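You operate a simulated robot arm through the tools that you are given. There is no shell and no other tool. Be economical: measure what you need, move in short steps, check, and stop when the job is done.

You run a simulated two-armed robot. Do the job below in one go: nothing can be reset, and whatever is moved stays where it is left.

## Task
Put the grey mug from the brown bench on the teal flat case. Take the care card on the white table and put it away on the packing table. Fetch the purple bag and set it on the middle shelf of the low shelving. Pick up the teal bag with one hand, pass it to the other hand and put it on the back of the test bench. Take the clip from the packing table and put it on top of the parcel there. Take the brush on the packing table and put it away on the top of the narrow bench. The order is free. Set down upright: mug, purple bag, teal bag.

Only the result counts: the job must be done as asked and must still hold three seconds after the hand-in. Knocking over, shifting, dropping, spilling or breaking anything else fails it.

## Robot
Two 7-joint arms with two-finger grippers on one trunk, on a base that drives. Base frame: it is fixed to the floor where the robot stands at the start and does not move with it; the origin is under the middle of the robot, x ahead of it, y to its left, z up; the surface under the hand at the start is at about z = 800. Lengths are in mm, angles in degrees, forces in N, time in s.
The left shoulder is at the start at [90, 216, 1220], the right one opposite. With the tool pointing down near the work surface each hand reaches from about 300 to 860 mm from the robot's upright axis, wherever it stands, measured 20 degrees to its own side. Places, roughly: back of the test bench (150x20 cm) [-920, -2800, 800]; brush (7x4x4 cm) [-3700, 600, 800]; care card [-750, -250, 750]; clip (3x4x3 cm) [-3700, -400, 800]; middle shelf of the low shelving [-2800, -4500, 500]; mug [750, 0, 750]; packing table [-3700, 200, 800]; parcel [-3750, -500, 750]; purple bag [-3500, -500, 750]; teal bag [-3500, -500, 750]; teal flat case (18x21x3 cm) [700, 700, 800]; top of the narrow bench [2900, -4500, 700]. Payload 3.43 kg a hand.
Tool frame (each hand has its own): the origin (TCP) lies between the finger pads and is the grasp point; the fingertips stand 20 mm ahead of it; z points along the fingers, y is the line along which they close. The gripper opens to 124 mm. The gripper's body begins 93 mm behind the TCP.
Orientation is told as [roll, pitch, yaw] about the base's x, y, z axes, in that order, counted from this pose: with the fingers straight down and closing along the base's y, the tool's x points along the base's -x, its y along +y and its z along -z.

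## Interface
- The arms move only by the tool apply_moves. It takes "left_targets", "right_targets" or both (then of equal length, played together; a hand with none holds still); each is a list of rows, each a list of 7 numbers: the shift along the base's x, y, z in units of 30 mm (1.0 is 30 mm), then the turn, a rotation vector about the base's x, y, z in units of 6 degrees (1.0 is 6 degrees), then the gripper command, from -1 (shut) to 1 (fully open), values between in proportion. In form: [[dx, dy, dz, ax, ay, az, jaw], ...]. A call has 1 to 8 rows; each row shifts and turns the commanded pose from where the row before left it. A call with a number of a shift or a turn outside -1 to 1 is refused whole. A row lasts 0.2 s, in which the tool goes at most 50 mm and 8.6 degrees; a call with a longer step from one row to the next is refused whole, and so is a gripper value outside its range. Where a pose cannot be reached the arm comes as near as it can. A force on the tool above 40 N (or 10 N above the force at the start of the call, whichever is more), or a blocked arm, ends the call early, and 0.2 s more pass. The fingers move at their own pace (about 72 mm/s each) and stop on an object; they squeeze with about 40 N. The grip force told is the motor's: it shows also when the fingers shut on nothing. Time passes only in rows, and 0.2 s behind the last, so rows that do not move let the fingers close. It gives the time, the measured TCP pose, the force on the tool (base axes), the opening and the grip force at its end, in the units of the frame above (readings bear some noise), with the torque about the TCP (base axes, N m) and any sound that the robot's microphone picked up, and new pictures: "views" is both (left out), scene, wrist or none (wrist: the cameras of the hands that moved).
- Cameras (640 x 400 px; columns grow to the right, rows downward): "scene" is now at [185.9, -32.3, 1342.1]; the picture's right is [-0.58, -0.81, 0.00], its down [-0.76, 0.54, -0.36] and it looks along [0.30, -0.21, -0.93] (base axes); focal length 214 px, centre (320, 200). "left" rides on the left gripper at [82, -14, -140] in its tool frame; the picture's right is [0.17, 0.99, 0.00], its down [-0.83, 0.14, -0.54] and it looks along [-0.53, 0.09, 0.84] (tool axes); focal length 243 px, centre (320, 200). "right" rides on the right gripper at [82, 14, -140] in its tool frame; the picture's right is [-0.17, 0.99, 0.00], its down [-0.83, -0.14, -0.54] and it looks along [-0.53, -0.09, 0.84] (tool axes); focal length 243 px, centre (320, 200). There is no depth. A picture from a camera that has moved, and an enlarged one, comes with that camera's place and axes in the base frame and with its lens.
- lift_body(by): slides the trunk up (or, below 0, down) by that many mm; the arms and the scene camera ride with it, the base frame stays. It gives what a move gives, with no picture.
- steer(legs): drives the robot by 1 to 6 legs, each [ahead, left, turn to the left] in mm, mm and degrees, along the robot's own axes; the way and the turn of a leg run together, so that a leg with both is an arc; at most 1500 mm and 180 degrees a leg. The arms and the cameras ride along, it lands a little off, and it stops where it bumps. It gives what a move gives, and a new picture of the scene camera.
- pan_tilt(pan, tilt): turns the head with the scene camera to pan (to the left, within 80 degrees either way) and tilt (down, from -29 to 69), counted from straight ahead of the robot. It gives what a move gives, and a new picture of the scene camera.
- inspect(camera, box): a new picture of the part [left, top, right, bottom] of that camera's present view, enlarged. It takes no simulated time.
- sign_off(): hands the job in; it is judged then, once.

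Work in short steps. Places have to be worked out from the pictures, the camera data and where the tool is seen: move nearer, look again, correct. Check each grasp and each placing, and mend what went wrong. You have 196 turns and 260 pictures in all, those below and enlarged ones among them. Open the grippers and draw the arms clear of the work before you hand the job in, unless the task says otherwise; then end with one line.

The tools are called after "Call:" as name(argument=value, ...) on one line, values as JSON. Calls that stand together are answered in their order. apply_moves: Moves the arms, as the interface text tells. Its arguments: {"type":"object","properties":{"left_targets":{"type":"array","items":{"type":"array","items":{"type":"number"}}},"right_targets":{"type":"array","items":{"type":"array","items":{"type":"number"}}},"views":{"type":"string","enum":["both","scene","wrist","none"]}},"required":[]} The other tools are called the same way: lift_body (by) slides the trunk up or down; steer (legs) drives the base; pan_tilt (pan, tilt) turns the head that bears the scene camera; inspect (camera, box) takes an enlarged picture of a part of a camera's view; sign_off () hands the job in.

At the start:

```text
clock: 0.0
left_position: [533.8, 468.1, 1132.2]
left_tcp_rot: [0.0, 0.0, 0.0]
left_force: [-0.7, -0.1, 0.4]
left_moment: [0.01, 0.04, -0.03]
left_gripper_width: 123.9
left_grip_force: 0.0
right_position: [513.4, -3.1, 1093.8]
right_tcp_rot: [-0.1, 0.0, -0.1]
right_force: [-0.6, -0.3, 0.2]
right_moment: [0.0, 0.03, -0.01]
right_gripper_width: 123.7
right_grip_force: 0.0
trunk travel left (down, up): [-375.0, 216.0]
robot x, y, heading: [-3.1, 2.0, 0.1]
head pan, tilt: [-35.5, 68.8]
```

scene: 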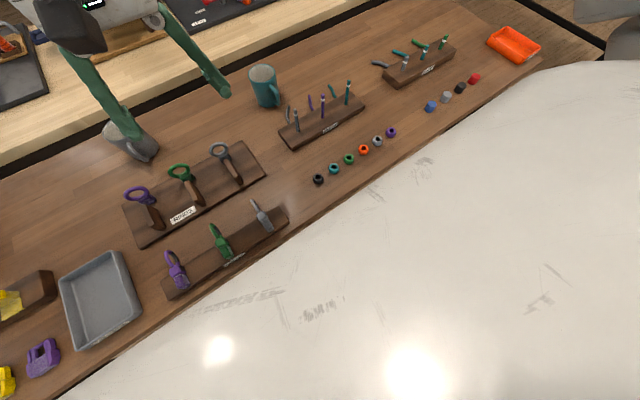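
right: 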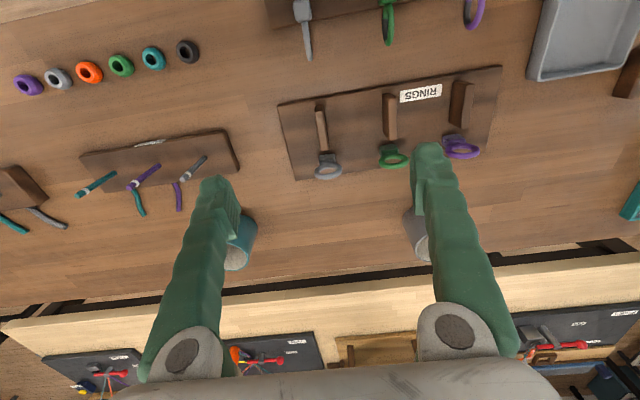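
left: 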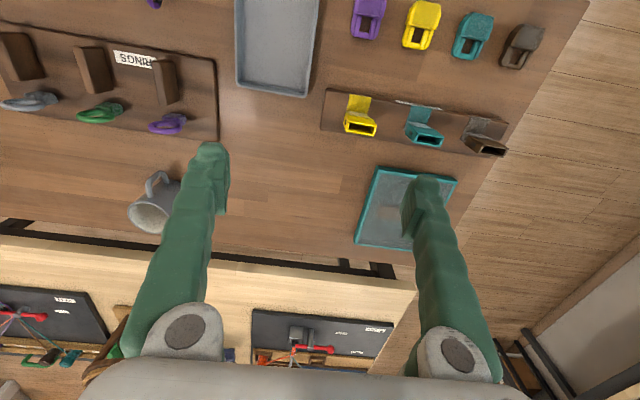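

The wrist pictures show the grey mug between the two hands and the teal flat case near the left hand. I turn the head forward to see both clearly.

Call:
pan_tilt(pan=20, tilt=45)

```text
clock: 1.2
left_position: [534.6, 467.2, 1132.4]
left_tcp_rot: [0.0, 0.0, -0.1]
left_force: [-0.4, -0.5, -0.4]
left_moment: [-0.01, -0.04, 0.04]
left_gripper_width: 124.2
left_grip_force: 0.2
right_position: [512.8, -3.0, 1093.0]
right_tcp_rot: [0.0, 0.0, 0.0]
right_force: [-1.2, 0.6, -0.5]
right_moment: [-0.03, 0.01, -0.04]
right_gripper_width: 123.8
right_grip_force: 0.0
trunk travel left (down, up): [-375.0, 216.0]
robot x, y, heading: [0.1, 2.9, -0.0]
head pan, tilt: [20.0, 45.0]
camera scene: at [216.8, 27.9, 1371.0], right [0.34, -0.94, 0.0], down [-0.66, -0.24, -0.71], along [0.66, 0.24, -0.71], focal length 214 px, centre (320, 200)
```

scene: 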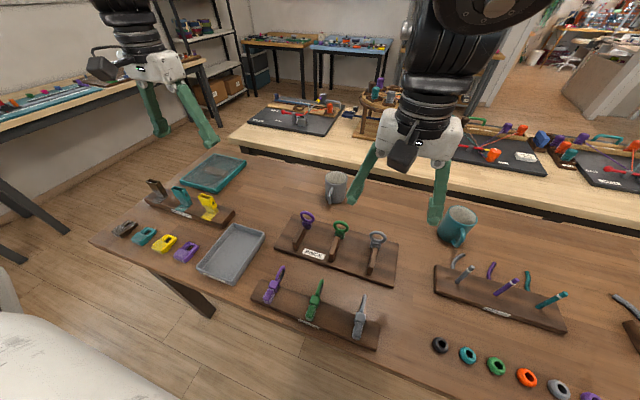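

I zoom on the mug and the case for their shapes and the handle direction.

Call:
inspect(camera="scene", box=[270, 140, 410, 230])

Call:
inspect(camera="left", box=[100, 150, 240, 240])

Call:
inspect(camera="scene", box=[110, 140, 270, 240])

```text
4.44 times, centred on (340, 185) of scene
camera zoom: at [216.8, 27.9, 1371.0], right [0.34, -0.94, 0.0], down [-0.66, -0.24, -0.71], along [0.66, 0.24, -0.71], focal length 953 px, centre (231, 267)
```

zoom: 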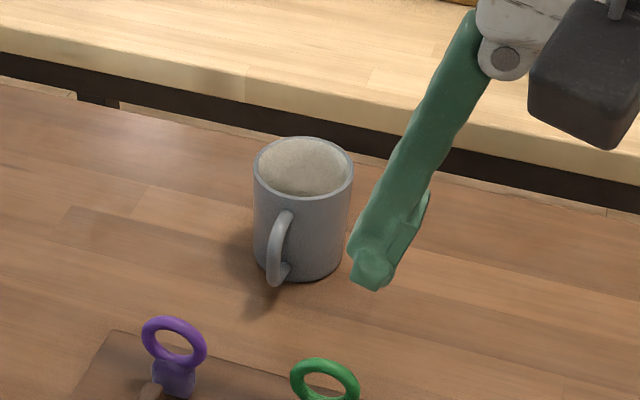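

```text
4.44 times, centred on (170, 195) of left
camera zoom: at [452.2, 453.9, 1272.6], right [-0.17, 0.99, 0.0], down [0.83, 0.14, 0.54], along [0.53, 0.09, -0.84], focal length 1078 px, centre (987, 222)
```

zoom: 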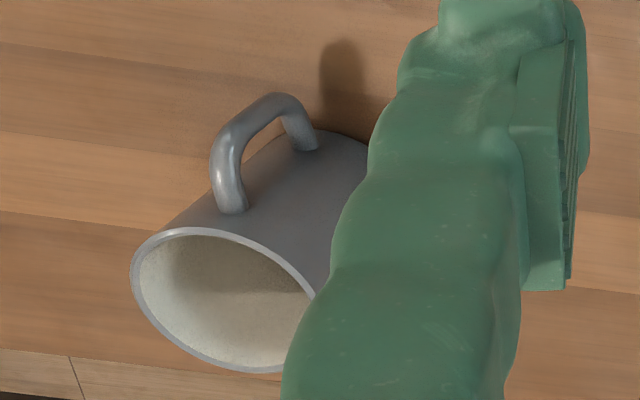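

```text
4.00 times, centred on (190, 190) of scene
camera zoom: at [216.8, 27.9, 1371.0], right [0.34, -0.94, 0.0], down [-0.66, -0.24, -0.71], along [0.66, 0.24, -0.71], focal length 858 px, centre (840, 240)
```

zoom: 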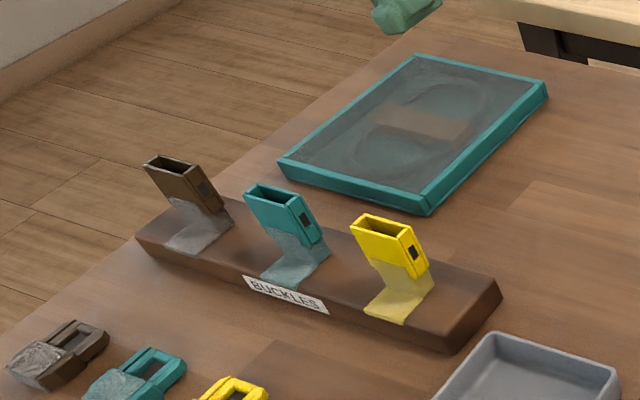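

The handle points towards me (-x), and the mug is at about (774,166) standing on z≈800 with its rim at about 900. I grasp it with the left hand, fingers closing along y, while the right hand moves aside.

Call:
apply_moves(left_targets=[[1, -1, -0.5, 0, 0, 0, 1], [1, -1, -0.5, 0, 0, 0, 1], [1, -1, -0.5, 0, 0, 0, 1], [1, -1, -0.5, 0, 0, 0, 1], [1, -1, -0.5, 0, 0, 0, 1], [1, -1, -0.5, 0, 0, 0, 1], [1, -1, -0.5, 0, 0, 0, 1], [1, -1, -0.5, 0, 0, 0, 1]], right_targets=[[-0.3, -0.8, 0, 0, 0, 0, 1], [-0.3, -0.8, 0, 0, 0, 0, 1], [-0.3, -0.8, 0, 0, 0, 0, 1], [-0.3, -0.8, 0, 0, 0, 0, 1], [-0.3, -0.8, 0, 0, 0, 0, 1], [-0.3, -0.8, 0, 0, 0, 0, 1], [-0.3, -0.8, 0, 0, 0, 0, 1], [-0.3, -0.8, 0, 0, 0, 0, 1]], views="none")

Call:
apply_moves(left_targets=[[0, -1, -0.3, 0, 0, 0, 1], [0, -1, -0.3, 0, 0, 0, 1], [0, 0, 0, 0, 0, 0, 1]], views="both")

```text
clock: 3.0
left_position: [640.6, 331.1, 1023.7]
left_tcp_rot: [-0.2, -0.2, 0.0]
left_force: [0.3, -0.3, 0.7]
left_moment: [0.01, -0.04, -0.01]
left_gripper_width: 124.0
left_grip_force: 0.1
left hand out of reach, approached as far as the arm can: row 4, 5, 6, 7, 8
right_position: [430.9, -188.7, 1089.7]
right_tcp_rot: [0.0, -0.3, -0.3]
right_force: [-0.7, 1.0, -0.5]
right_moment: [0.05, -0.04, -0.02]
right_gripper_width: 123.9
right_grip_force: 0.1
right hand out of reach, approached as far as the arm can: row 7, 8
trunk travel left (down, up): [-375.0, 216.0]
robot x, y, heading: [-1.0, 0.0, 0.3]
head pan, tilt: [20.0, 45.0]
```

```text
clock: 3.9
left_position: [626.7, 302.5, 1005.9]
left_tcp_rot: [-0.2, -0.1, 0.0]
left_force: [0.4, 0.0, 0.6]
left_moment: [-0.01, 0.03, -0.02]
left_gripper_width: 124.0
left_grip_force: 0.0
left hand out of reach, approached as far as the arm can: row 1, 2
right_position: [432.6, -187.4, 1091.2]
right_tcp_rot: [-0.1, -0.3, -0.2]
right_force: [-0.2, -0.5, 0.3]
right_moment: [-0.02, 0.0, 0.0]
right_gripper_width: 123.8
right_grip_force: 0.0
trunk travel left (down, up): [-375.0, 216.0]
robot x, y, heading: [-1.0, -1.7, -0.0]
head pan, tilt: [20.0, 45.0]
camera scene: at [216.9, 28.4, 1371.0], right [0.34, -0.94, 0.0], down [-0.66, -0.24, -0.71], along [0.66, 0.24, -0.71], focal length 214 px, centre (320, 200)
camera left: at [544.7, 288.3, 1144.8], right [-0.17, 0.99, 0.0], down [0.83, 0.14, 0.54], along [0.53, 0.09, -0.84], focal length 243 px, centre (320, 200)
```

scene: 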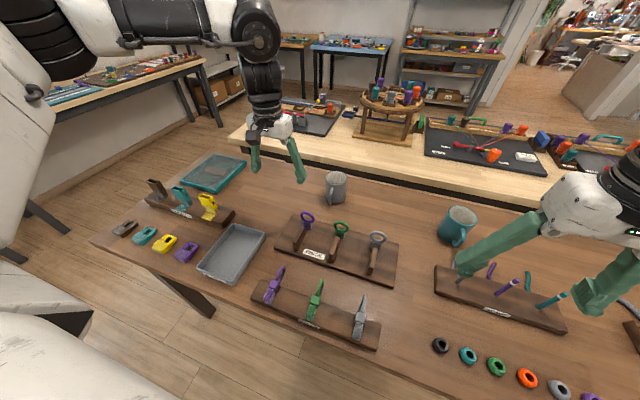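
left: 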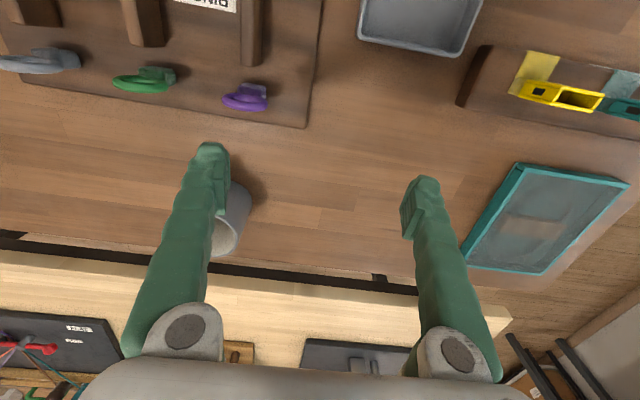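

The left arm stopped short of the mug, probably near a posture limit. I descend and extend again in smaller steps.

Call:
apply_moves(left_targets=[[0.3, -0.5, -0.5, 0, 0, 0, 1], [0.3, -0.5, -0.5, 0, 0, 0, 1], [0.3, -0.5, -0.5, 0, 0, 0, 1], [0.3, -0.5, 0, 0, 0, 0, 1], [0.5, -0.5, 0, 0, 0, 0, 1], [0.5, -0.5, 0, 0, 0, 0, 1], [0.5, -0.5, 0, 0, 0, 0, 1], [0.5, -0.5, 0, 0, 0, 0, 1]], views="none")

```text
clock: 5.7
left_position: [622.4, 287.4, 976.0]
left_tcp_rot: [-0.2, -0.2, 0.0]
left_force: [0.0, -0.2, -0.3]
left_moment: [-0.01, 0.02, 0.04]
left_gripper_width: 123.8
left_grip_force: 0.1
left hand out of reach, approached as far as the arm can: row 1, 2, 3, 4, 5, 6, 7, 8
right_position: [432.6, -188.4, 1090.0]
right_tcp_rot: [0.0, -0.2, -0.2]
right_force: [0.6, 0.1, 0.4]
right_moment: [0.01, -0.01, -0.01]
right_gripper_width: 123.9
right_grip_force: 0.0
trunk travel left (down, up): [-375.0, 216.0]
robot x, y, heading: [1.9, -1.6, -0.1]
head pan, tilt: [20.0, 45.0]
```

The reach near shoulder height looks limited, so I raise the trunk so that the hand works further below the shoulder.

Call:
lift_body(by=150)

Call:
apply_moves(left_targets=[[0, -0.3, -1, 0, 0, 0, 1], [0, -0.3, -1, 0, 0, 0, 1], [0, -0.3, -1, 0, 0, 0, 1], [0.5, -0.3, -1, 0, 0, 0, 1], [0.5, -0.3, -0.6, 0, 0, 0, 1], [0.5, -0.3, 0, 0, 0, 0, 1], [0.5, -0.3, 0, 0, 0, 0, 1], [0.5, -0.3, 0, 0, 0, 0, 1]], views="none")

```text
clock: 7.4
left_position: [626.0, 289.0, 1249.0]
left_tcp_rot: [-0.2, -12.2, -0.1]
left_force: [0.0, -0.3, 0.7]
left_moment: [0.03, 0.02, -0.01]
left_gripper_width: 124.2
left_grip_force: 0.0
right_position: [413.8, -190.4, 1324.0]
right_tcp_rot: [0.1, -12.9, -0.2]
right_force: [-0.4, -0.2, -0.4]
right_moment: [0.01, -0.02, 0.02]
right_gripper_width: 124.0
right_grip_force: 0.1
trunk travel left (down, up): [-525.0, 66.0]
robot x, y, heading: [0.5, 3.0, 0.1]
head pan, tilt: [20.0, 45.0]
```

```text
clock: 9.2
left_position: [650.4, 275.0, 1107.7]
left_tcp_rot: [-0.5, -12.3, 0.0]
left_force: [-0.5, 0.4, 0.3]
left_moment: [-0.02, 0.02, 0.01]
left_gripper_width: 124.0
left_grip_force: 0.1
left hand out of reach, approached as far as the arm can: row 4, 5, 6, 7, 8
right_position: [413.9, -189.0, 1326.5]
right_tcp_rot: [0.2, -12.9, -0.3]
right_force: [0.1, -0.2, -0.3]
right_moment: [-0.02, 0.02, -0.03]
right_gripper_width: 124.1
right_grip_force: 0.1
trunk travel left (down, up): [-525.0, 66.0]
robot x, y, heading: [-1.4, 2.5, -0.2]
head pan, tilt: [20.0, 45.0]
```

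The trunk leans as it slides (the hand pitched 12° and rose 273 mm). I raise the left hand, put the trunk back down, and check the result.

Call:
apply_moves(left_targets=[[-0.5, 0, 1, 0, 0, 0, 1], [-0.5, 0, 1, 0, 0, 0, 1], [-0.5, 0, 1, 0, 0, 0, 1], [-0.5, 0, 1, 0, 0, 0, 1], [0, 0, 1, 0, 0, 0, 1]], views="none")

Call:
lift_body(by=-150)

```text
clock: 10.4
left_position: [586.9, 274.5, 1259.0]
left_tcp_rot: [-0.3, -12.2, 0.0]
left_force: [-0.6, -0.4, 0.4]
left_moment: [0.02, 0.01, 0.01]
left_gripper_width: 123.8
left_grip_force: 0.0
right_position: [413.7, -189.9, 1326.1]
right_tcp_rot: [0.0, -13.0, -0.3]
right_force: [0.3, -0.2, -0.3]
right_moment: [-0.03, 0.02, 0.0]
right_gripper_width: 123.9
right_grip_force: 0.0
trunk travel left (down, up): [-525.0, 66.0]
robot x, y, heading: [4.0, -3.6, -0.2]
head pan, tilt: [20.0, 45.0]
```

```text
clock: 12.2
left_position: [589.1, 274.0, 1108.8]
left_tcp_rot: [-0.3, -12.3, -0.1]
left_force: [-0.2, 0.6, -0.1]
left_moment: [0.04, -0.01, -0.01]
left_gripper_width: 123.7
left_grip_force: 0.1
right_position: [416.3, -190.5, 1168.1]
right_tcp_rot: [0.1, -11.3, -0.2]
right_force: [-0.8, 0.1, -0.1]
right_moment: [-0.04, -0.01, -0.02]
right_gripper_width: 123.9
right_grip_force: 0.0
trunk travel left (down, up): [-375.0, 216.0]
robot x, y, heading: [0.4, -2.2, -0.1]
head pan, tilt: [20.0, 45.0]
```

The trunk now moved exactly 150 mm, so the lean came from the arm itself. I straighten the left hand's pitch and descend while staying close in.

Call:
apply_moves(left_targets=[[0, 0, -1, 0, 1, 0, 1], [0, 0, -1, 0, 1, 0, 1], [0, 0, -1, 0, 0, 0, 1], [0, 0, -1, 0, 0, 0, 1], [0, -0.5, -1, 0, 0, 0, 1], [0, -0.5, 0, 0, 0, 0, 1]], right_targets=[[0, 0, 0, 0, 1, 0, 1], [0, 0, 0, 0, 0.9, 0, 1], [0, 0, 0, 0, 0, 0, 1], [0, 0, 0, 0, 0, 0, 1], [0, 0, 0, 0, 0, 0, 1], [0, 0, 0, 0, 0, 0, 1]], views="none")

Call:
apply_moves(left_targets=[[0.5, -0.5, 0, 0, 0, 0, 1], [0.5, -0.5, 0, 0, 0, 0, 1], [0.5, -0.5, 0, 0, 0, 0, 1], [0.5, -0.5, 0, 0, 0, 0, 1]], views="none")

```text
clock: 13.6
left_position: [587.3, 249.9, 958.5]
left_tcp_rot: [-0.5, -0.4, 0.0]
left_force: [0.3, 0.4, 0.2]
left_moment: [-0.01, -0.01, 0.02]
left_gripper_width: 124.1
left_grip_force: 0.0
left hand out of reach, approached as far as the arm can: row 6
right_position: [393.7, -190.1, 1163.7]
right_tcp_rot: [0.2, 0.1, -0.5]
right_force: [-0.4, -0.9, -0.4]
right_moment: [0.01, -0.01, 0.01]
right_gripper_width: 124.0
right_grip_force: 0.1
right hand out of reach, approached as far as the arm can: row 1, 2
trunk travel left (down, up): [-375.0, 216.0]
robot x, y, heading: [1.7, 4.4, -0.0]
head pan, tilt: [20.0, 45.0]
```

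```text
clock: 14.6
left_position: [587.1, 250.0, 958.2]
left_tcp_rot: [-0.5, -0.5, -0.1]
left_force: [0.4, -0.5, -0.2]
left_moment: [0.01, 0.03, 0.0]
left_gripper_width: 123.9
left_grip_force: 0.1
left hand out of reach, approached as far as the arm can: row 1, 2, 3, 4
right_position: [394.4, -189.7, 1164.6]
right_tcp_rot: [0.1, 0.1, -0.6]
right_force: [0.9, -0.3, -0.1]
right_moment: [0.01, 0.0, -0.01]
right_gripper_width: 124.0
right_grip_force: 0.1
trunk travel left (down, up): [-375.0, 216.0]
robot x, y, heading: [-3.3, -0.5, -0.2]
head pan, tilt: [20.0, 45.0]
```

The blocked line seems to depend on how far inward the hand is, so the reach is better 20° to the left. I drive 160 right and 60 ahead so that the mug lies at that angle.

Call:
steer(legs=[[0, -170, 0], [60, 0, 0]])

```text
clock: 18.1
left_position: [645.3, 78.2, 957.3]
left_tcp_rot: [-0.5, -0.5, 0.2]
left_force: [-0.6, 0.1, 0.1]
left_moment: [0.02, 0.03, -0.01]
left_gripper_width: 124.0
left_grip_force: 0.0
right_position: [452.1, -362.3, 1164.0]
right_tcp_rot: [0.1, 0.0, -0.3]
right_force: [0.3, -0.8, -0.2]
right_moment: [-0.02, 0.02, 0.04]
right_gripper_width: 123.8
right_grip_force: 0.1
trunk travel left (down, up): [-375.0, 216.0]
robot x, y, heading: [56.7, -171.0, 0.1]
head pan, tilt: [20.0, 45.0]
camera scene: at [274.8, -143.6, 1371.2], right [0.34, -0.94, 0.0], down [-0.66, -0.24, -0.71], along [0.66, 0.24, -0.71], focal length 214 px, centre (320, 200)
```

scene: 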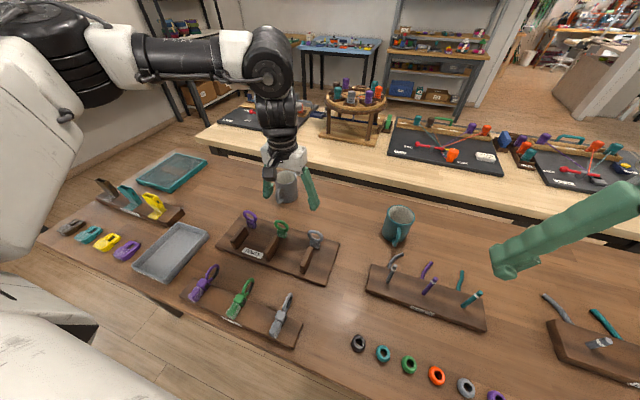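

Now I bring the left hand over the mug at (774,166) and look.

Call:
apply_moves(left_targets=[[0, 1, 0, 0, 0, 0, 1], [0.7, 1, 0, 0, 0, 0, 1], [0.9, 0.95, 0, 0, 0, 0, 1], [0.9, 0, 0, 0, 0, 0, 1], [0.9, 0, 0, 0, 0, 0, 1], [0.9, 0, 0, 0, 0, 0, 1]], views="wrist")

```text
clock: 19.5
left_position: [735.5, 184.9, 953.4]
left_tcp_rot: [-0.5, -0.7, 0.2]
left_force: [-0.4, 0.2, -0.1]
left_moment: [-0.02, 0.0, 0.0]
left_gripper_width: 124.0
left_grip_force: 0.1
left hand out of reach, approached as far as the arm can: row 5, 6
right_position: [453.6, -362.6, 1163.6]
right_tcp_rot: [0.0, 0.0, -0.3]
right_force: [-0.3, 0.2, 0.0]
right_moment: [0.0, 0.0, 0.03]
right_gripper_width: 123.8
right_grip_force: 0.1
trunk travel left (down, up): [-375.0, 216.0]
robot x, y, heading: [61.2, -173.8, 0.0]
head pan, tilt: [20.0, 45.0]
camera left: at [652.6, 172.7, 1091.5], right [-0.17, 0.99, -0.01], down [0.82, 0.15, 0.55], along [0.54, 0.08, -0.84], focal length 243 px, centre (320, 200)
```

left: 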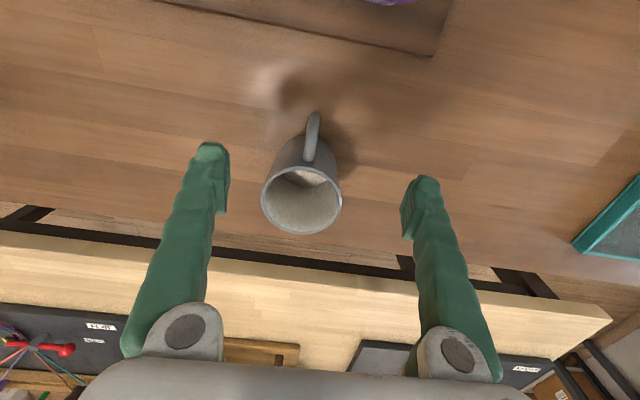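

The rim centre is at about (778,173). The arm is at its limit, so I drive 50 ahead and then descend over the mug.

Call:
steer(legs=[[55, 0, 0]])

```text
clock: 20.5
left_position: [789.2, 184.9, 954.6]
left_tcp_rot: [-0.6, -0.6, 0.1]
left_force: [-0.1, -0.4, 1.1]
left_moment: [0.0, -0.01, 0.0]
left_gripper_width: 124.0
left_grip_force: 0.0
right_position: [506.4, -361.9, 1162.4]
right_tcp_rot: [0.0, -0.1, -0.5]
right_force: [-0.7, -0.5, -0.1]
right_moment: [0.01, 0.03, -0.03]
right_gripper_width: 124.1
right_grip_force: 0.1
trunk travel left (down, up): [-375.0, 216.0]
robot x, y, heading: [113.7, -171.1, 0.5]
head pan, tilt: [20.0, 45.0]
camera scene: at [328.5, -143.5, 1371.3], right [0.34, -0.94, 0.0], down [-0.66, -0.24, -0.71], along [0.66, 0.24, -0.71], focal length 214 px, centre (320, 200)
```

scene: 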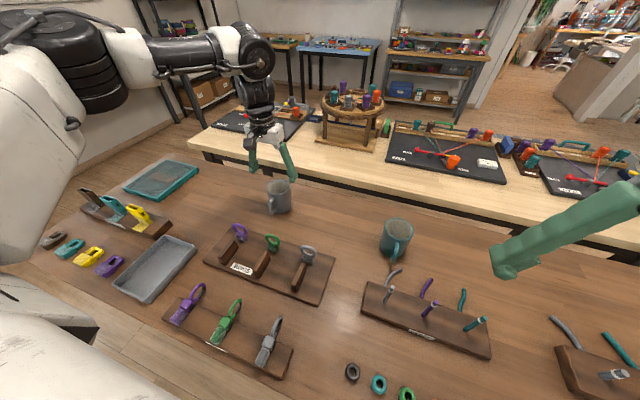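

I centre on the mug and descend to z≈848.

Call:
apply_moves(left_targets=[[-0.4, -0.4, 0, 0, 0, 0, 1], [0, 0, -0.9, 0, 0, 0, 1], [0, 0, -0.9, 0, 0, 0, 1], [0, 0, -0.9, 0, 0, 0, 1], [0, 0, -0.8, 0, 0, 0, 1], [0, 0, 0, 0, 0, 0, 1]], views="both")

```text
clock: 21.9
left_position: [776.5, 171.4, 847.0]
left_tcp_rot: [-0.6, -0.7, 0.1]
left_force: [-0.2, -0.2, -0.1]
left_moment: [0.01, -0.01, 0.04]
left_gripper_width: 123.8
left_grip_force: 0.1
right_position: [505.5, -361.2, 1163.7]
right_tcp_rot: [0.2, -0.1, -0.4]
right_force: [-0.2, -0.5, 0.5]
right_moment: [0.03, 0.0, 0.02]
right_gripper_width: 123.7
right_grip_force: 0.1
trunk travel left (down, up): [-375.0, 216.0]
robot x, y, heading: [113.3, -172.9, 0.1]
head pan, tilt: [20.0, 45.0]
camera scene: at [329.5, -143.6, 1371.1], right [0.34, -0.94, 0.0], down [-0.66, -0.24, -0.71], along [0.66, 0.24, -0.71], focal length 214 px, centre (320, 200)
camera left: at [693.9, 158.8, 986.2], right [-0.17, 0.99, -0.01], down [0.82, 0.15, 0.55], along [0.54, 0.08, -0.84], focal length 243 px, centre (320, 200)
```

scene: 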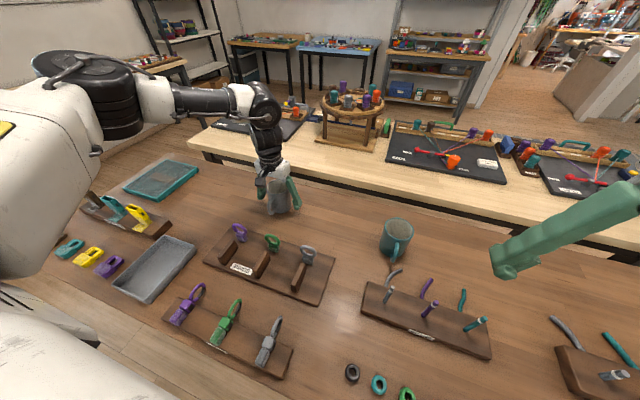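
left: 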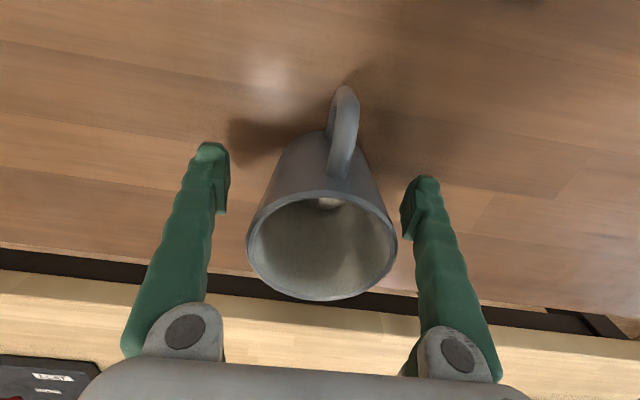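

The mug sits well between the fingers, so I close and then lift.

Call:
apply_moves(left_targets=[[0, 0, 0, 0, 0, 0, -1], [0, 0, 0, 0, 0, 0, -1], [0, 0, 0, 0, 0, 0, -1], [0, 0, 0, 0, 0, 0, -1]], views="none")

Call:
apply_moves(left_targets=[[0, 0, 0.5, 0, 0, 0, -1], [0, 0, 1, 0, 0, 0, -1], [0, 0, 1, 0, 0, 0, -1], [0, 0, 1, 0, 0, 0, -1], [0, 0, 1, 0, 0, 0, -1]], views="wrist")

```text
clock: 22.9
left_position: [777.4, 172.7, 847.0]
left_tcp_rot: [-0.6, -0.8, 0.0]
left_force: [0.6, 0.8, 0.7]
left_moment: [0.08, 0.03, -0.02]
left_gripper_width: 77.1
left_grip_force: 39.9
right_position: [507.5, -361.1, 1163.8]
right_tcp_rot: [0.0, 0.0, -0.4]
right_force: [0.6, 0.0, 0.5]
right_moment: [0.0, 0.0, 0.01]
right_gripper_width: 123.9
right_grip_force: 0.1
trunk travel left (down, up): [-375.0, 216.0]
robot x, y, heading: [115.1, -170.5, 0.1]
head pan, tilt: [20.0, 45.0]
```

```text
clock: 24.1
left_position: [778.4, 172.9, 982.4]
left_tcp_rot: [-0.7, -0.8, 0.1]
left_force: [-0.5, -0.4, -3.4]
left_moment: [0.02, 0.01, 0.01]
left_gripper_width: 76.9
left_grip_force: 39.9
right_position: [507.3, -361.1, 1163.9]
right_tcp_rot: [0.1, -0.1, -0.3]
right_force: [0.0, -0.9, -0.1]
right_moment: [0.0, -0.02, -0.03]
right_gripper_width: 124.0
right_grip_force: 0.1
trunk travel left (down, up): [-375.0, 216.0]
robot x, y, heading: [112.8, -173.0, -0.1]
head pan, tilt: [20.0, 45.0]
camera left: at [694.7, 159.6, 1121.6], right [-0.17, 0.99, -0.01], down [0.82, 0.15, 0.55], along [0.54, 0.08, -0.84], focal length 243 px, centre (320, 200)
```

left: 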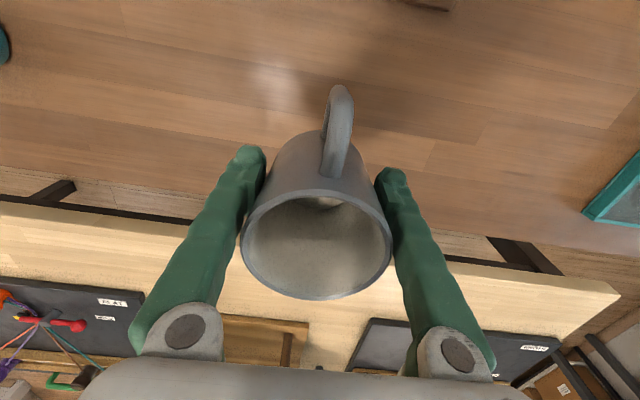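

The mug is held. I drive 500 left to bring the hand to the case.

Call:
steer(legs=[[-10, 250, 0], [0, 250, 0]])

Call:
apply_moves(left_targets=[[-0.3, 0, 0, 0, 0, 0, -1]], views="wrist")

```text
clock: 31.7
left_position: [768.1, 679.9, 981.7]
left_tcp_rot: [-0.6, -0.7, -0.1]
left_force: [-0.1, 0.3, -2.1]
left_moment: [0.01, -0.01, -0.01]
left_gripper_width: 77.2
left_grip_force: 40.0
right_position: [496.6, 147.8, 1163.5]
right_tcp_rot: [0.0, -0.1, -0.6]
right_force: [-0.1, 0.1, 0.1]
right_moment: [0.0, -0.02, -0.02]
right_gripper_width: 124.0
right_grip_force: 0.0
trunk travel left (down, up): [-375.0, 216.0]
robot x, y, heading: [100.6, 338.5, 0.2]
head pan, tilt: [20.0, 45.0]
camera scene: at [319.1, 366.3, 1371.0], right [0.34, -0.94, 0.0], down [-0.66, -0.24, -0.71], along [0.66, 0.24, -0.71], focal length 214 px, centre (320, 200)
```

scene: 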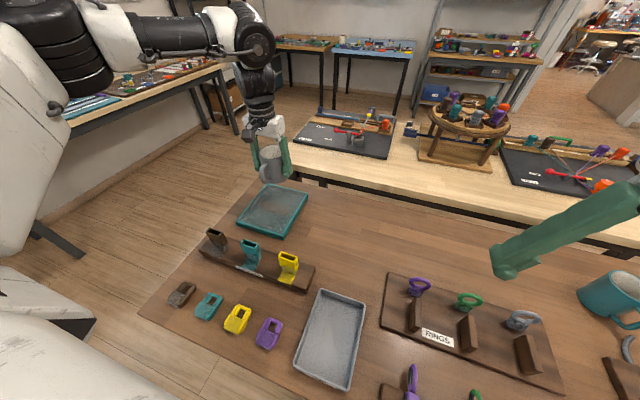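

```text
clock: 32.1
left_position: [759.1, 680.5, 981.1]
left_tcp_rot: [-0.5, -0.7, -0.1]
left_force: [0.1, 0.2, -2.7]
left_moment: [-0.02, 0.03, -0.03]
left_gripper_width: 77.1
left_grip_force: 40.3
right_position: [495.6, 147.2, 1164.9]
right_tcp_rot: [0.0, -0.1, -0.5]
right_force: [0.2, -0.2, 0.0]
right_moment: [-0.01, -0.01, 0.02]
right_gripper_width: 124.1
right_grip_force: 0.1
trunk travel left (down, up): [-375.0, 216.0]
robot x, y, heading: [102.3, 338.3, 0.0]
head pan, tilt: [20.0, 45.0]
camera left: at [675.1, 668.3, 1121.0], right [-0.16, 0.99, -0.01], down [0.82, 0.14, 0.55], along [0.54, 0.08, -0.84], focal length 243 px, centre (320, 200)
```

left: 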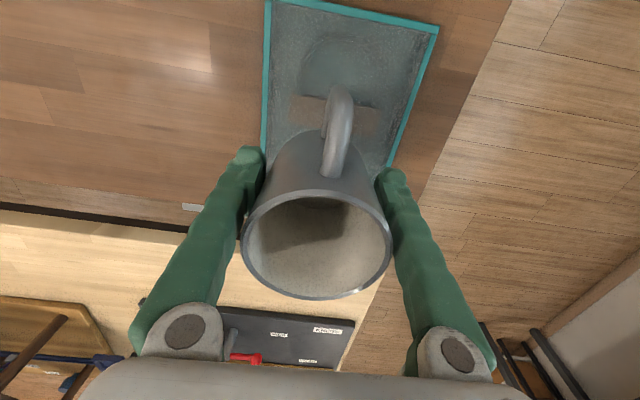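

The case centre is at about (722,695) with its top at about z 830. I move there and lower to just above contact.

Call:
apply_moves(left_targets=[[-0.6, 0.25, 0, 0, 0, 0, -1], [-0.6, 0.25, 0, 0, 0, 0, -1], [0, 0, -0.8, 0, 0, 0, -1], [0, 0, -0.8, 0, 0, 0, -1], [0, 0, -0.8, 0, 0, 0, -1], [0, 0, -0.5, 0, 0, 0, -1], [0, 0, 0, 0, 0, 0, -1]], views="both")

```text
clock: 33.7
left_position: [721.1, 696.7, 894.1]
left_tcp_rot: [-0.6, -0.7, -0.1]
left_force: [0.5, 0.2, -2.6]
left_moment: [-0.05, 0.03, -0.02]
left_gripper_width: 77.1
left_grip_force: 39.7
right_position: [496.6, 147.3, 1164.5]
right_tcp_rot: [0.0, 0.0, -0.5]
right_force: [0.4, 1.0, 0.1]
right_moment: [-0.02, -0.01, -0.02]
right_gripper_width: 124.1
right_grip_force: 0.0
trunk travel left (down, up): [-375.0, 216.0]
robot x, y, heading: [100.0, 340.1, -0.2]
head pan, tilt: [20.0, 45.0]
camera scene: at [318.8, 366.4, 1371.0], right [0.34, -0.94, 0.0], down [-0.66, -0.24, -0.71], along [0.66, 0.24, -0.71], focal length 214 px, centre (320, 200)
camera left: at [638.2, 684.0, 1033.7], right [-0.16, 0.99, -0.01], down [0.82, 0.14, 0.55], along [0.54, 0.08, -0.84], focal length 243 px, centre (320, 200)
```

scene: 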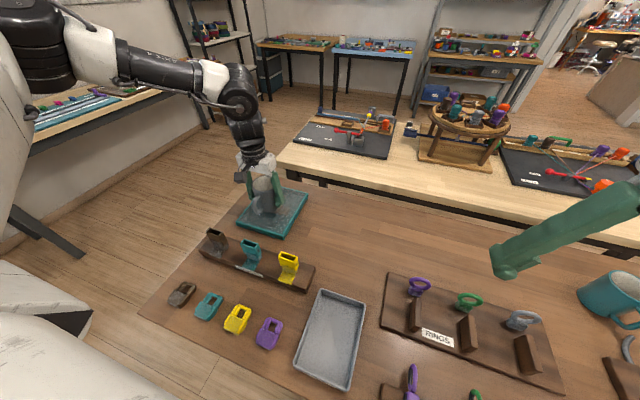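
left: 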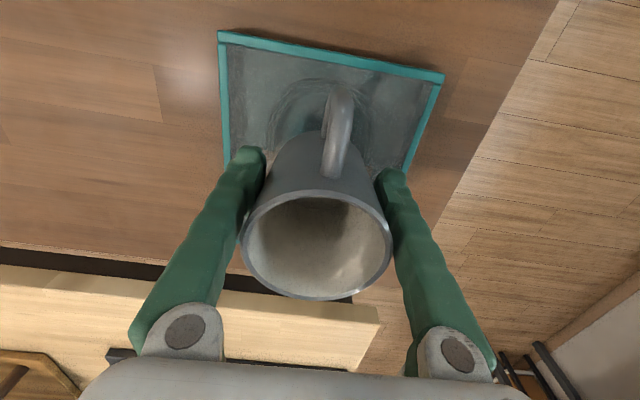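

It looks centred. I lower the last ~17 mm softly and watch the force.

Call:
apply_moves(left_targets=[[0, 0, -0.2, 0, 0, 0, -1], [0, 0, -0.2, 0, 0, 0, -1], [0, 0, -0.1, 0, 0, 0, -1]], views="none")

```text
clock: 34.5
left_position: [722.7, 696.9, 878.8]
left_tcp_rot: [-0.6, -0.8, 0.0]
left_force: [-0.6, -0.6, -3.4]
left_moment: [0.02, -0.02, -0.01]
left_gripper_width: 77.0
left_grip_force: 39.7
right_position: [495.9, 147.9, 1163.8]
right_tcp_rot: [0.0, -0.1, -0.5]
right_force: [0.3, -0.2, 0.1]
right_moment: [-0.05, -0.03, 0.01]
right_gripper_width: 123.8
right_grip_force: 0.0
trunk travel left (down, up): [-375.0, 216.0]
robot x, y, heading: [104.1, 337.9, -0.0]
head pan, tilt: [20.0, 45.0]
```

No contact yet, so I continue by a few mm.

Call:
apply_moves(left_targets=[[0, 0, -0.1, 0, 0, 0, -1], [0, 0, 0, 0, 0, 0, -1]], views="none")

Call:
apply_moves(left_targets=[[0, 0, -0.1, 0, 0, 0, -1], [0, 0, 0, 0, 0, 0, -1]], views="none")

```text
clock: 35.1
left_position: [722.7, 696.8, 875.8]
left_tcp_rot: [-0.7, -0.7, 0.0]
left_force: [0.1, 0.0, -3.3]
left_moment: [-0.01, 0.0, -0.01]
left_gripper_width: 77.0
left_grip_force: 39.6
right_position: [496.9, 148.2, 1163.3]
right_tcp_rot: [0.0, 0.1, -0.5]
right_force: [-0.3, 0.3, 0.2]
right_moment: [0.0, 0.01, 0.02]
right_gripper_width: 124.0
right_grip_force: 0.1
trunk travel left (down, up): [-375.0, 216.0]
robot x, y, heading: [100.8, 334.1, -0.2]
head pan, tilt: [20.0, 45.0]
```

```text
clock: 35.7
left_position: [722.4, 696.2, 873.5]
left_tcp_rot: [-0.6, -0.7, 0.0]
left_force: [-0.6, 0.7, -3.4]
left_moment: [-0.01, 0.05, -0.02]
left_gripper_width: 77.1
left_grip_force: 39.8
right_position: [496.9, 148.1, 1164.2]
right_tcp_rot: [0.0, 0.1, -0.6]
right_force: [-0.1, 0.0, 0.9]
right_moment: [-0.01, -0.04, -0.04]
right_gripper_width: 124.1
right_grip_force: 0.1
trunk travel left (down, up): [-375.0, 216.0]
robot x, y, heading: [106.7, 341.5, -0.1]
head pan, tilt: [20.0, 45.0]
```

Call:
inspect(camera="scene", box=[220, 150, 330, 240])

Call:
apply_moves(left_targets=[[0, 0, -0.1, 0, 0, 0, -1], [0, 0, 0, 0, 0, 0, -1]], views="none")

Call:
apply_moves(left_targets=[[0, 0, -0.1, 0, 0, 0, -1], [0, 0, 0, 0, 0, 0, -1]], views="none")

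```text
4.44 times, centred on (275, 195) of scene
camera zoom: at [319.0, 366.4, 1371.0], right [0.34, -0.94, 0.0], down [-0.66, -0.24, -0.71], along [0.66, 0.24, -0.71], focal length 953 px, centre (520, 222)
```

zoom: 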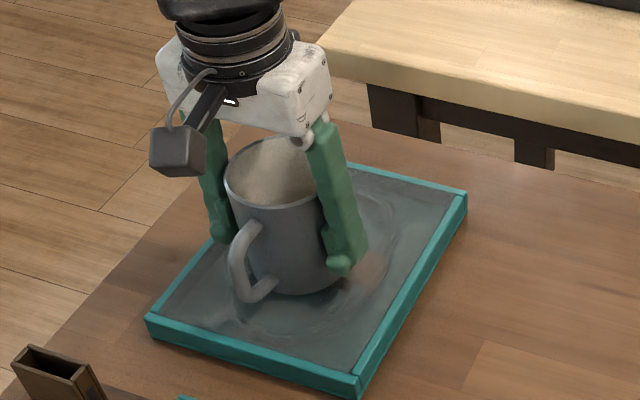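

```text
clock: 36.3
left_position: [721.8, 696.2, 870.9]
left_tcp_rot: [-0.6, -0.7, -0.1]
left_force: [0.2, 0.2, -1.7]
left_moment: [0.06, 0.04, 0.02]
left_gripper_width: 77.2
left_grip_force: 39.6
right_position: [496.8, 147.6, 1163.5]
right_tcp_rot: [0.0, 0.0, -0.4]
right_force: [-0.3, -0.3, 0.1]
right_moment: [0.04, 0.0, -0.01]
right_gripper_width: 123.9
right_grip_force: 0.0
trunk travel left (down, up): [-375.0, 216.0]
robot x, y, heading: [102.6, 335.8, -0.0]
head pan, tilt: [20.0, 45.0]
```

```text
clock: 36.9
left_position: [721.3, 696.3, 871.3]
left_tcp_rot: [-0.6, -0.9, 0.0]
left_force: [-2.0, 4.1, 24.2]
left_moment: [0.32, 0.63, -0.04]
left_gripper_width: 77.1
left_grip_force: 40.5
right_position: [493.4, 145.9, 1164.2]
right_tcp_rot: [0.1, -0.2, -0.6]
right_force: [0.6, -1.0, -0.5]
right_moment: [0.02, -0.02, 0.0]
right_gripper_width: 124.3
right_grip_force: 0.0
trunk travel left (down, up): [-375.0, 216.0]
robot x, y, heading: [103.0, 337.0, 0.2]
head pan, tilt: [20.0, 45.0]
```

Contact is felt (24 N). I ease up 2 mm, open, and retreat upward.

Call:
apply_moves(left_targets=[[0, 0, 0.06, 0, 0, 0, -1], [0, 0, 0, 0, 0, 0, 0.2], [0, 0, 0, 0, 0, 0, 0.8], [0, 0, 0, 0, 0, 0, 1], [0, 0, 0.3, 0, 0, 0, 1], [0, 0, 1, 0, 0, 0, 1], [0, 0, 1, 0, 0, 0, 1], [0, 0, 1, 0, 0, 0, 1]], views="both")

```text
clock: 38.7
left_position: [723.8, 695.3, 969.2]
left_tcp_rot: [-0.6, -0.7, 0.0]
left_force: [-0.1, 0.0, 1.0]
left_moment: [0.03, -0.01, 0.03]
left_gripper_width: 124.0
left_grip_force: 0.1
right_position: [494.9, 147.6, 1164.0]
right_tcp_rot: [0.1, -0.1, -0.5]
right_force: [0.5, -1.3, -0.1]
right_moment: [0.04, -0.03, 0.02]
right_gripper_width: 123.9
right_grip_force: 0.0
trunk travel left (down, up): [-375.0, 216.0]
robot x, y, heading: [97.8, 339.5, -0.0]
head pan, tilt: [20.0, 45.0]
camera scene: at [318.3, 365.9, 1371.1], right [0.34, -0.94, 0.0], down [-0.66, -0.24, -0.71], along [0.67, 0.24, -0.71], focal length 214 px, centre (320, 200)
camera left: at [639.6, 682.8, 1108.3], right [-0.16, 0.99, -0.01], down [0.82, 0.14, 0.55], along [0.54, 0.08, -0.84], focal length 243 px, centre (320, 200)
```

scene: 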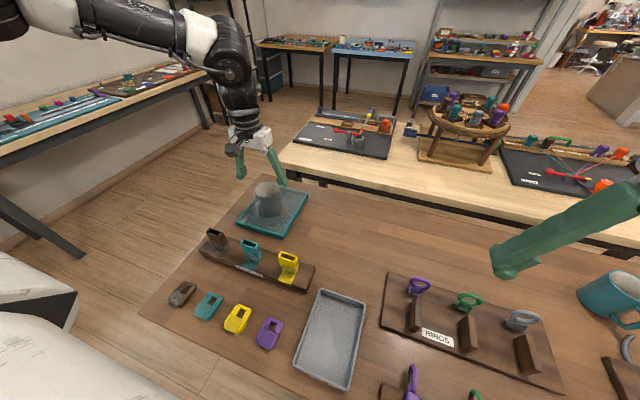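
left: 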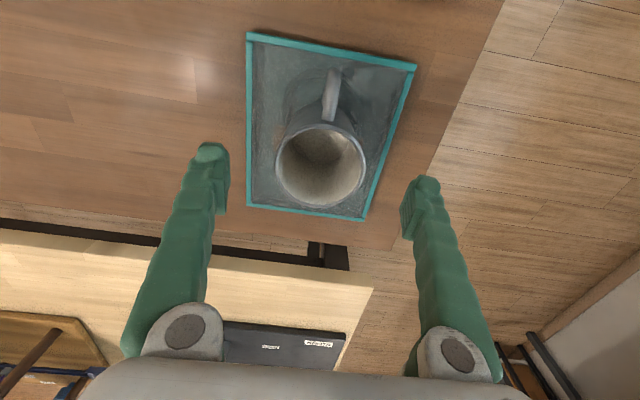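

The mug stands on the case. I draw both arms in before driving.

Call:
apply_moves(left_targets=[[-1, -0.5, 1, 0, 0, 0, 1], [-1, -0.5, 1, 0, 0, 0, 1], [-1, -0.5, 1, 0, 0, 0, 1], [-1, -0.5, 1, 0, 0, 0, 1], [-1, -0.2, 1, 0, 0, 0, 1], [-1, 0, 0, 0, 0, 0, 1], [-1, 0, 0, 0, 0, 0, 1]], views="none")

Call:
steer(legs=[[-130, 0, 0], [0, -200, 0]])

Call:
pan_tilt(pan=80, tilt=35)

Call:
pan_tilt(pan=-80, tilt=35)

```text
clock: 40.3
left_position: [520.1, 630.1, 1117.2]
left_tcp_rot: [-0.6, -0.1, -0.5]
left_force: [1.0, 0.4, 0.6]
left_moment: [-0.02, 0.04, 0.0]
left_gripper_width: 124.1
left_grip_force: 0.1
left hand out of reach, approached as far as the arm can: row 7
right_position: [497.0, 150.9, 1162.6]
right_tcp_rot: [-0.1, -0.1, -0.5]
right_force: [0.4, 1.0, 0.1]
right_moment: [-0.04, 0.05, 0.04]
right_gripper_width: 124.1
right_grip_force: 0.0
trunk travel left (down, up): [-375.0, 216.0]
robot x, y, heading: [99.8, 340.4, 0.1]
head pan, tilt: [20.0, 45.0]
```

```text
clock: 44.6
left_position: [388.9, 427.1, 1119.5]
left_tcp_rot: [-0.5, -0.4, -0.6]
left_force: [-0.5, 0.3, 1.1]
left_moment: [-0.01, 0.03, -0.03]
left_gripper_width: 124.2
left_grip_force: 0.3
right_position: [366.1, -53.0, 1163.2]
right_tcp_rot: [0.0, -0.1, -0.5]
right_force: [0.9, 0.1, 0.1]
right_moment: [0.02, 0.01, 0.0]
right_gripper_width: 124.1
right_grip_force: 0.1
trunk travel left (down, up): [-375.0, 216.0]
robot x, y, heading: [-31.9, 137.2, 0.3]
head pan, tilt: [20.0, 45.0]
camera scene: at [190.1, 166.4, 1371.0], right [0.34, -0.94, 0.0], down [-0.66, -0.24, -0.71], along [0.66, 0.24, -0.71], focal length 214 px, centre (320, 200)
```

scene: 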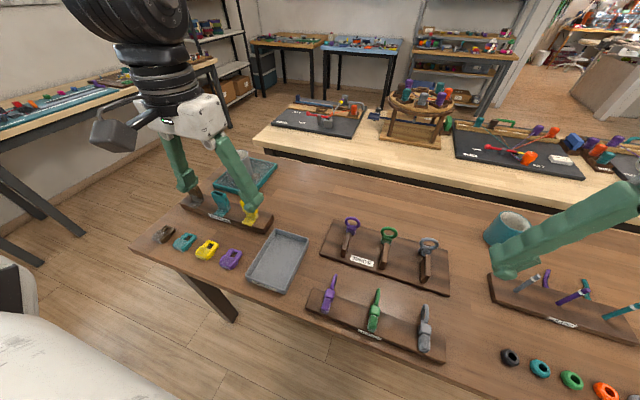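

```text
clock: 45.9
left_position: [388.8, 427.2, 1119.3]
left_tcp_rot: [-0.6, -0.4, -0.6]
left_force: [-0.6, 0.1, 0.7]
left_moment: [0.0, 0.02, -0.01]
left_gripper_width: 124.1
left_grip_force: 0.0
right_position: [367.1, -51.7, 1163.1]
right_tcp_rot: [0.0, -0.1, -0.5]
right_force: [0.7, 0.4, -0.5]
right_moment: [0.0, 0.02, -0.02]
right_gripper_width: 124.1
right_grip_force: 0.1
trunk travel left (down, up): [-375.0, 216.0]
robot x, y, heading: [-25.5, 140.7, 0.1]
head pan, tilt: [80.0, 35.0]
camera scene: at [129.1, 225.0, 1385.8], right [0.98, -0.17, 0.0], down [-0.1, -0.56, -0.82], along [0.14, 0.81, -0.57], focal length 214 px, centre (320, 200)
```

scene: 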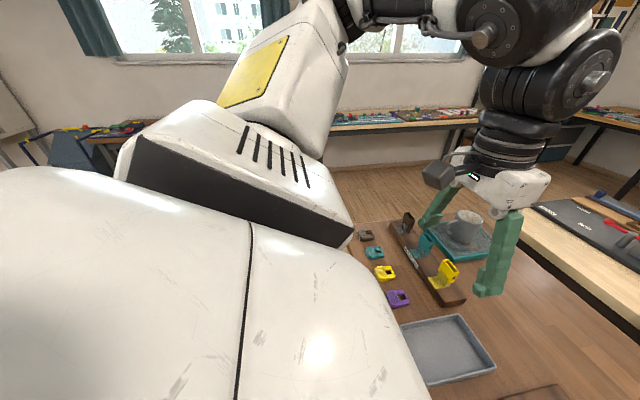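

```text
clock: 48.4
left_position: [388.9, 426.8, 1118.8]
left_tcp_rot: [-0.6, -0.4, -0.6]
left_force: [0.0, 0.1, 0.2]
left_moment: [-0.01, 0.0, 0.02]
left_gripper_width: 124.0
left_grip_force: 0.0
right_position: [368.5, -52.1, 1163.4]
right_tcp_rot: [0.1, -0.1, -0.5]
right_force: [-0.2, 0.5, -0.9]
right_moment: [-0.03, -0.01, 0.01]
right_gripper_width: 124.2
right_grip_force: 0.1
trunk travel left (down, up): [-375.0, 216.0]
robot x, y, heading: [-26.8, 142.2, -0.1]
head pan, tilt: [-80.0, 35.0]
camera scene: at [129.0, 51.7, 1385.8], right [-0.98, -0.17, 0.0], down [-0.1, 0.56, -0.82], along [0.14, -0.81, -0.57], focal length 214 px, centre (320, 200)
```

scene: 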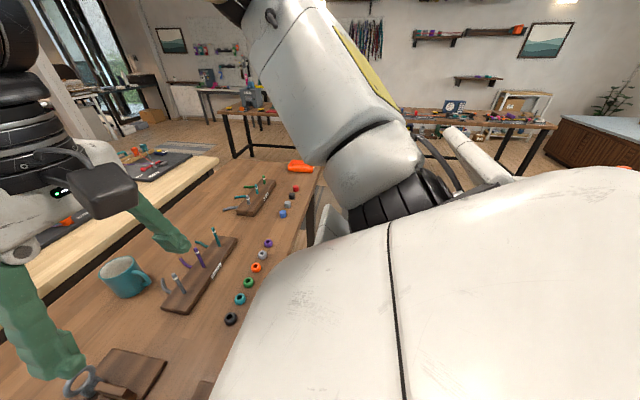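

Everything white is my own body. I turn 90° right to view the room behind the start.

Call:
steer(legs=[[0, 0, -100]])

Call:
pan_tilt(pan=-60, tilt=30)

Call:
pan_tilt(pan=0, tilt=20)

```text
clock: 54.6
left_position: [185.5, -319.2, 1118.9]
left_tcp_rot: [-0.5, -0.4, -100.4]
left_force: [0.0, -0.3, -0.2]
left_moment: [0.0, 0.02, -0.03]
left_gripper_width: 123.9
left_grip_force: 0.0
right_position: [-281.6, -216.9, 1163.6]
right_tcp_rot: [0.2, -0.1, -100.4]
right_force: [0.5, -1.0, -0.1]
right_moment: [0.03, 0.0, -0.01]
right_gripper_width: 124.1
right_grip_force: 0.0
trunk travel left (down, up): [-375.0, 216.0]
robot x, y, heading: [-26.8, 134.8, -100.0]
head pan, tilt: [-80.0, 35.0]
camera scene: at [-137.3, 1.3, 1385.8], right [0.0, 1.0, 0.0], down [0.57, 0.0, -0.82], along [-0.82, 0.0, -0.57], focal length 214 px, centre (320, 200)
```

scene: 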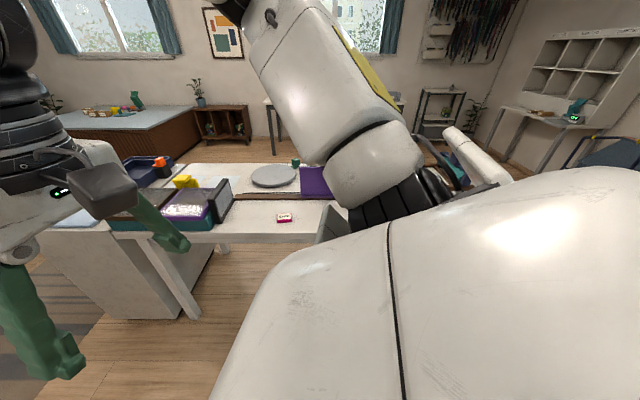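

```text
clock: 55.4
left_position: [186.3, -320.7, 1118.6]
left_tcp_rot: [-0.5, -0.5, -100.5]
left_force: [0.2, 0.3, -0.1]
left_moment: [0.01, 0.01, 0.0]
left_gripper_width: 124.0
left_grip_force: 0.1
right_position: [-280.7, -217.6, 1163.4]
right_tcp_rot: [0.1, 0.0, -100.4]
right_force: [0.6, -0.5, 0.9]
right_moment: [0.01, 0.03, 0.0]
right_gripper_width: 124.1
right_grip_force: 0.1
trunk travel left (down, up): [-375.0, 216.0]
robot x, y, heading: [-27.4, 137.8, -99.4]
head pan, tilt: [-60.0, 30.0]
camera scene: at [-134.2, -29.5, 1393.6], right [-0.34, 0.94, 0.0], down [0.47, 0.17, -0.87], along [-0.81, -0.3, -0.5], focal length 214 px, centre (320, 200)
```

scene: 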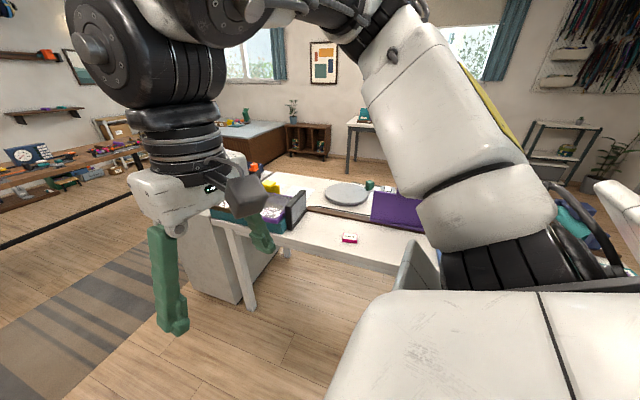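

```text
clock: 56.7
left_position: [186.2, -320.5, 1119.6]
left_tcp_rot: [-0.4, -0.5, -100.5]
left_force: [1.2, -0.3, 0.9]
left_moment: [-0.01, 0.0, -0.03]
left_gripper_width: 124.3
left_grip_force: 0.1
right_position: [-282.7, -216.9, 1163.9]
right_tcp_rot: [0.1, -0.1, -100.4]
right_force: [0.1, 0.1, -0.3]
right_moment: [-0.02, 0.0, -0.03]
right_gripper_width: 123.8
right_grip_force: 0.0
trunk travel left (down, up): [-375.0, 216.0]
robot x, y, heading: [-29.9, 139.4, -100.0]
head pan, tilt: [0.0, 20.0]
camera scene: at [-65.4, -90.3, 1409.7], right [-0.98, 0.17, 0.0], down [0.06, 0.34, -0.94], along [-0.16, -0.93, -0.34], focal length 214 px, centre (320, 200)
```

scene: 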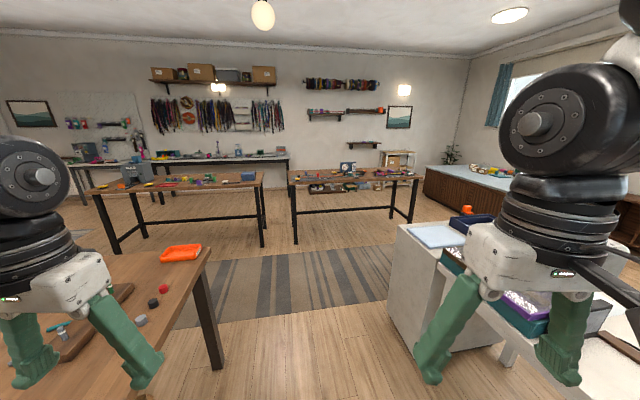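

There is a small red-white tag on the white table. I zoom in to see if it is the care card.

Call:
pan_tilt(pan=-62, tilt=35)

Call:
inspect(camera="scene", box=[220, 150, 440, 290])

```text
clock: 58.0
left_position: [186.0, -319.6, 1117.9]
left_tcp_rot: [-0.5, -0.4, -100.5]
left_force: [-0.6, 0.1, -0.1]
left_moment: [0.02, 0.01, 0.01]
left_gripper_width: 124.0
left_grip_force: 0.1
right_position: [-281.7, -217.9, 1164.0]
right_tcp_rot: [0.0, -0.1, -100.3]
right_force: [0.3, 0.3, 0.3]
right_moment: [-0.02, 0.0, -0.01]
right_gripper_width: 123.8
right_grip_force: 0.1
trunk travel left (down, up): [-375.0, 216.0]
robot x, y, heading: [-30.7, 139.2, -100.0]
head pan, tilt: [-62.0, 35.0]
camera scene: at [-133.0, -26.0, 1385.8], right [-0.31, 0.95, 0.0], down [0.55, 0.18, -0.82], along [-0.78, -0.25, -0.57], focal length 214 px, centre (320, 200)
```

scene: 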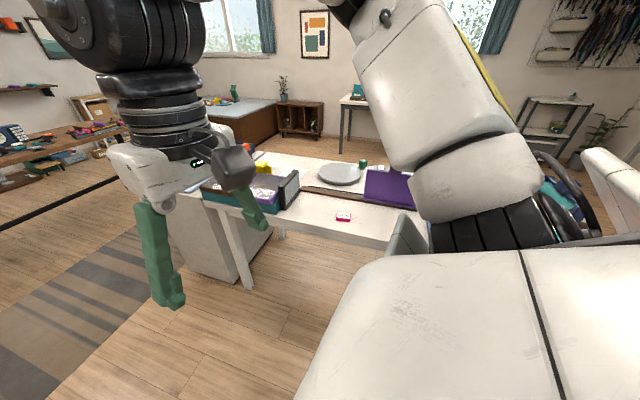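

```text
2.86 times, centred on (330, 220) of scene
camera zoom: at [-133.0, -26.0, 1385.8], right [-0.31, 0.95, 0.0], down [0.55, 0.18, -0.82], along [-0.78, -0.25, -0.57], focal length 613 px, centre (291, 143)
```

zoom: 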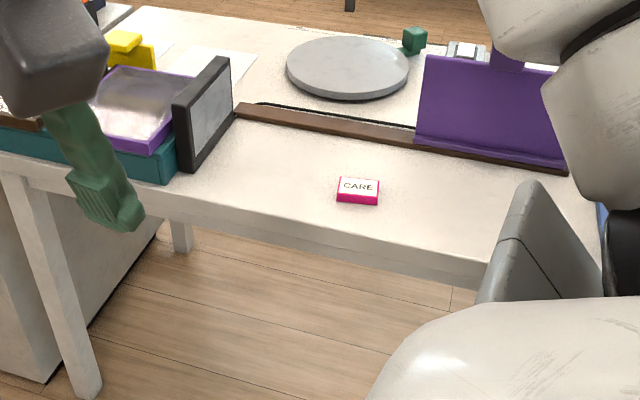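

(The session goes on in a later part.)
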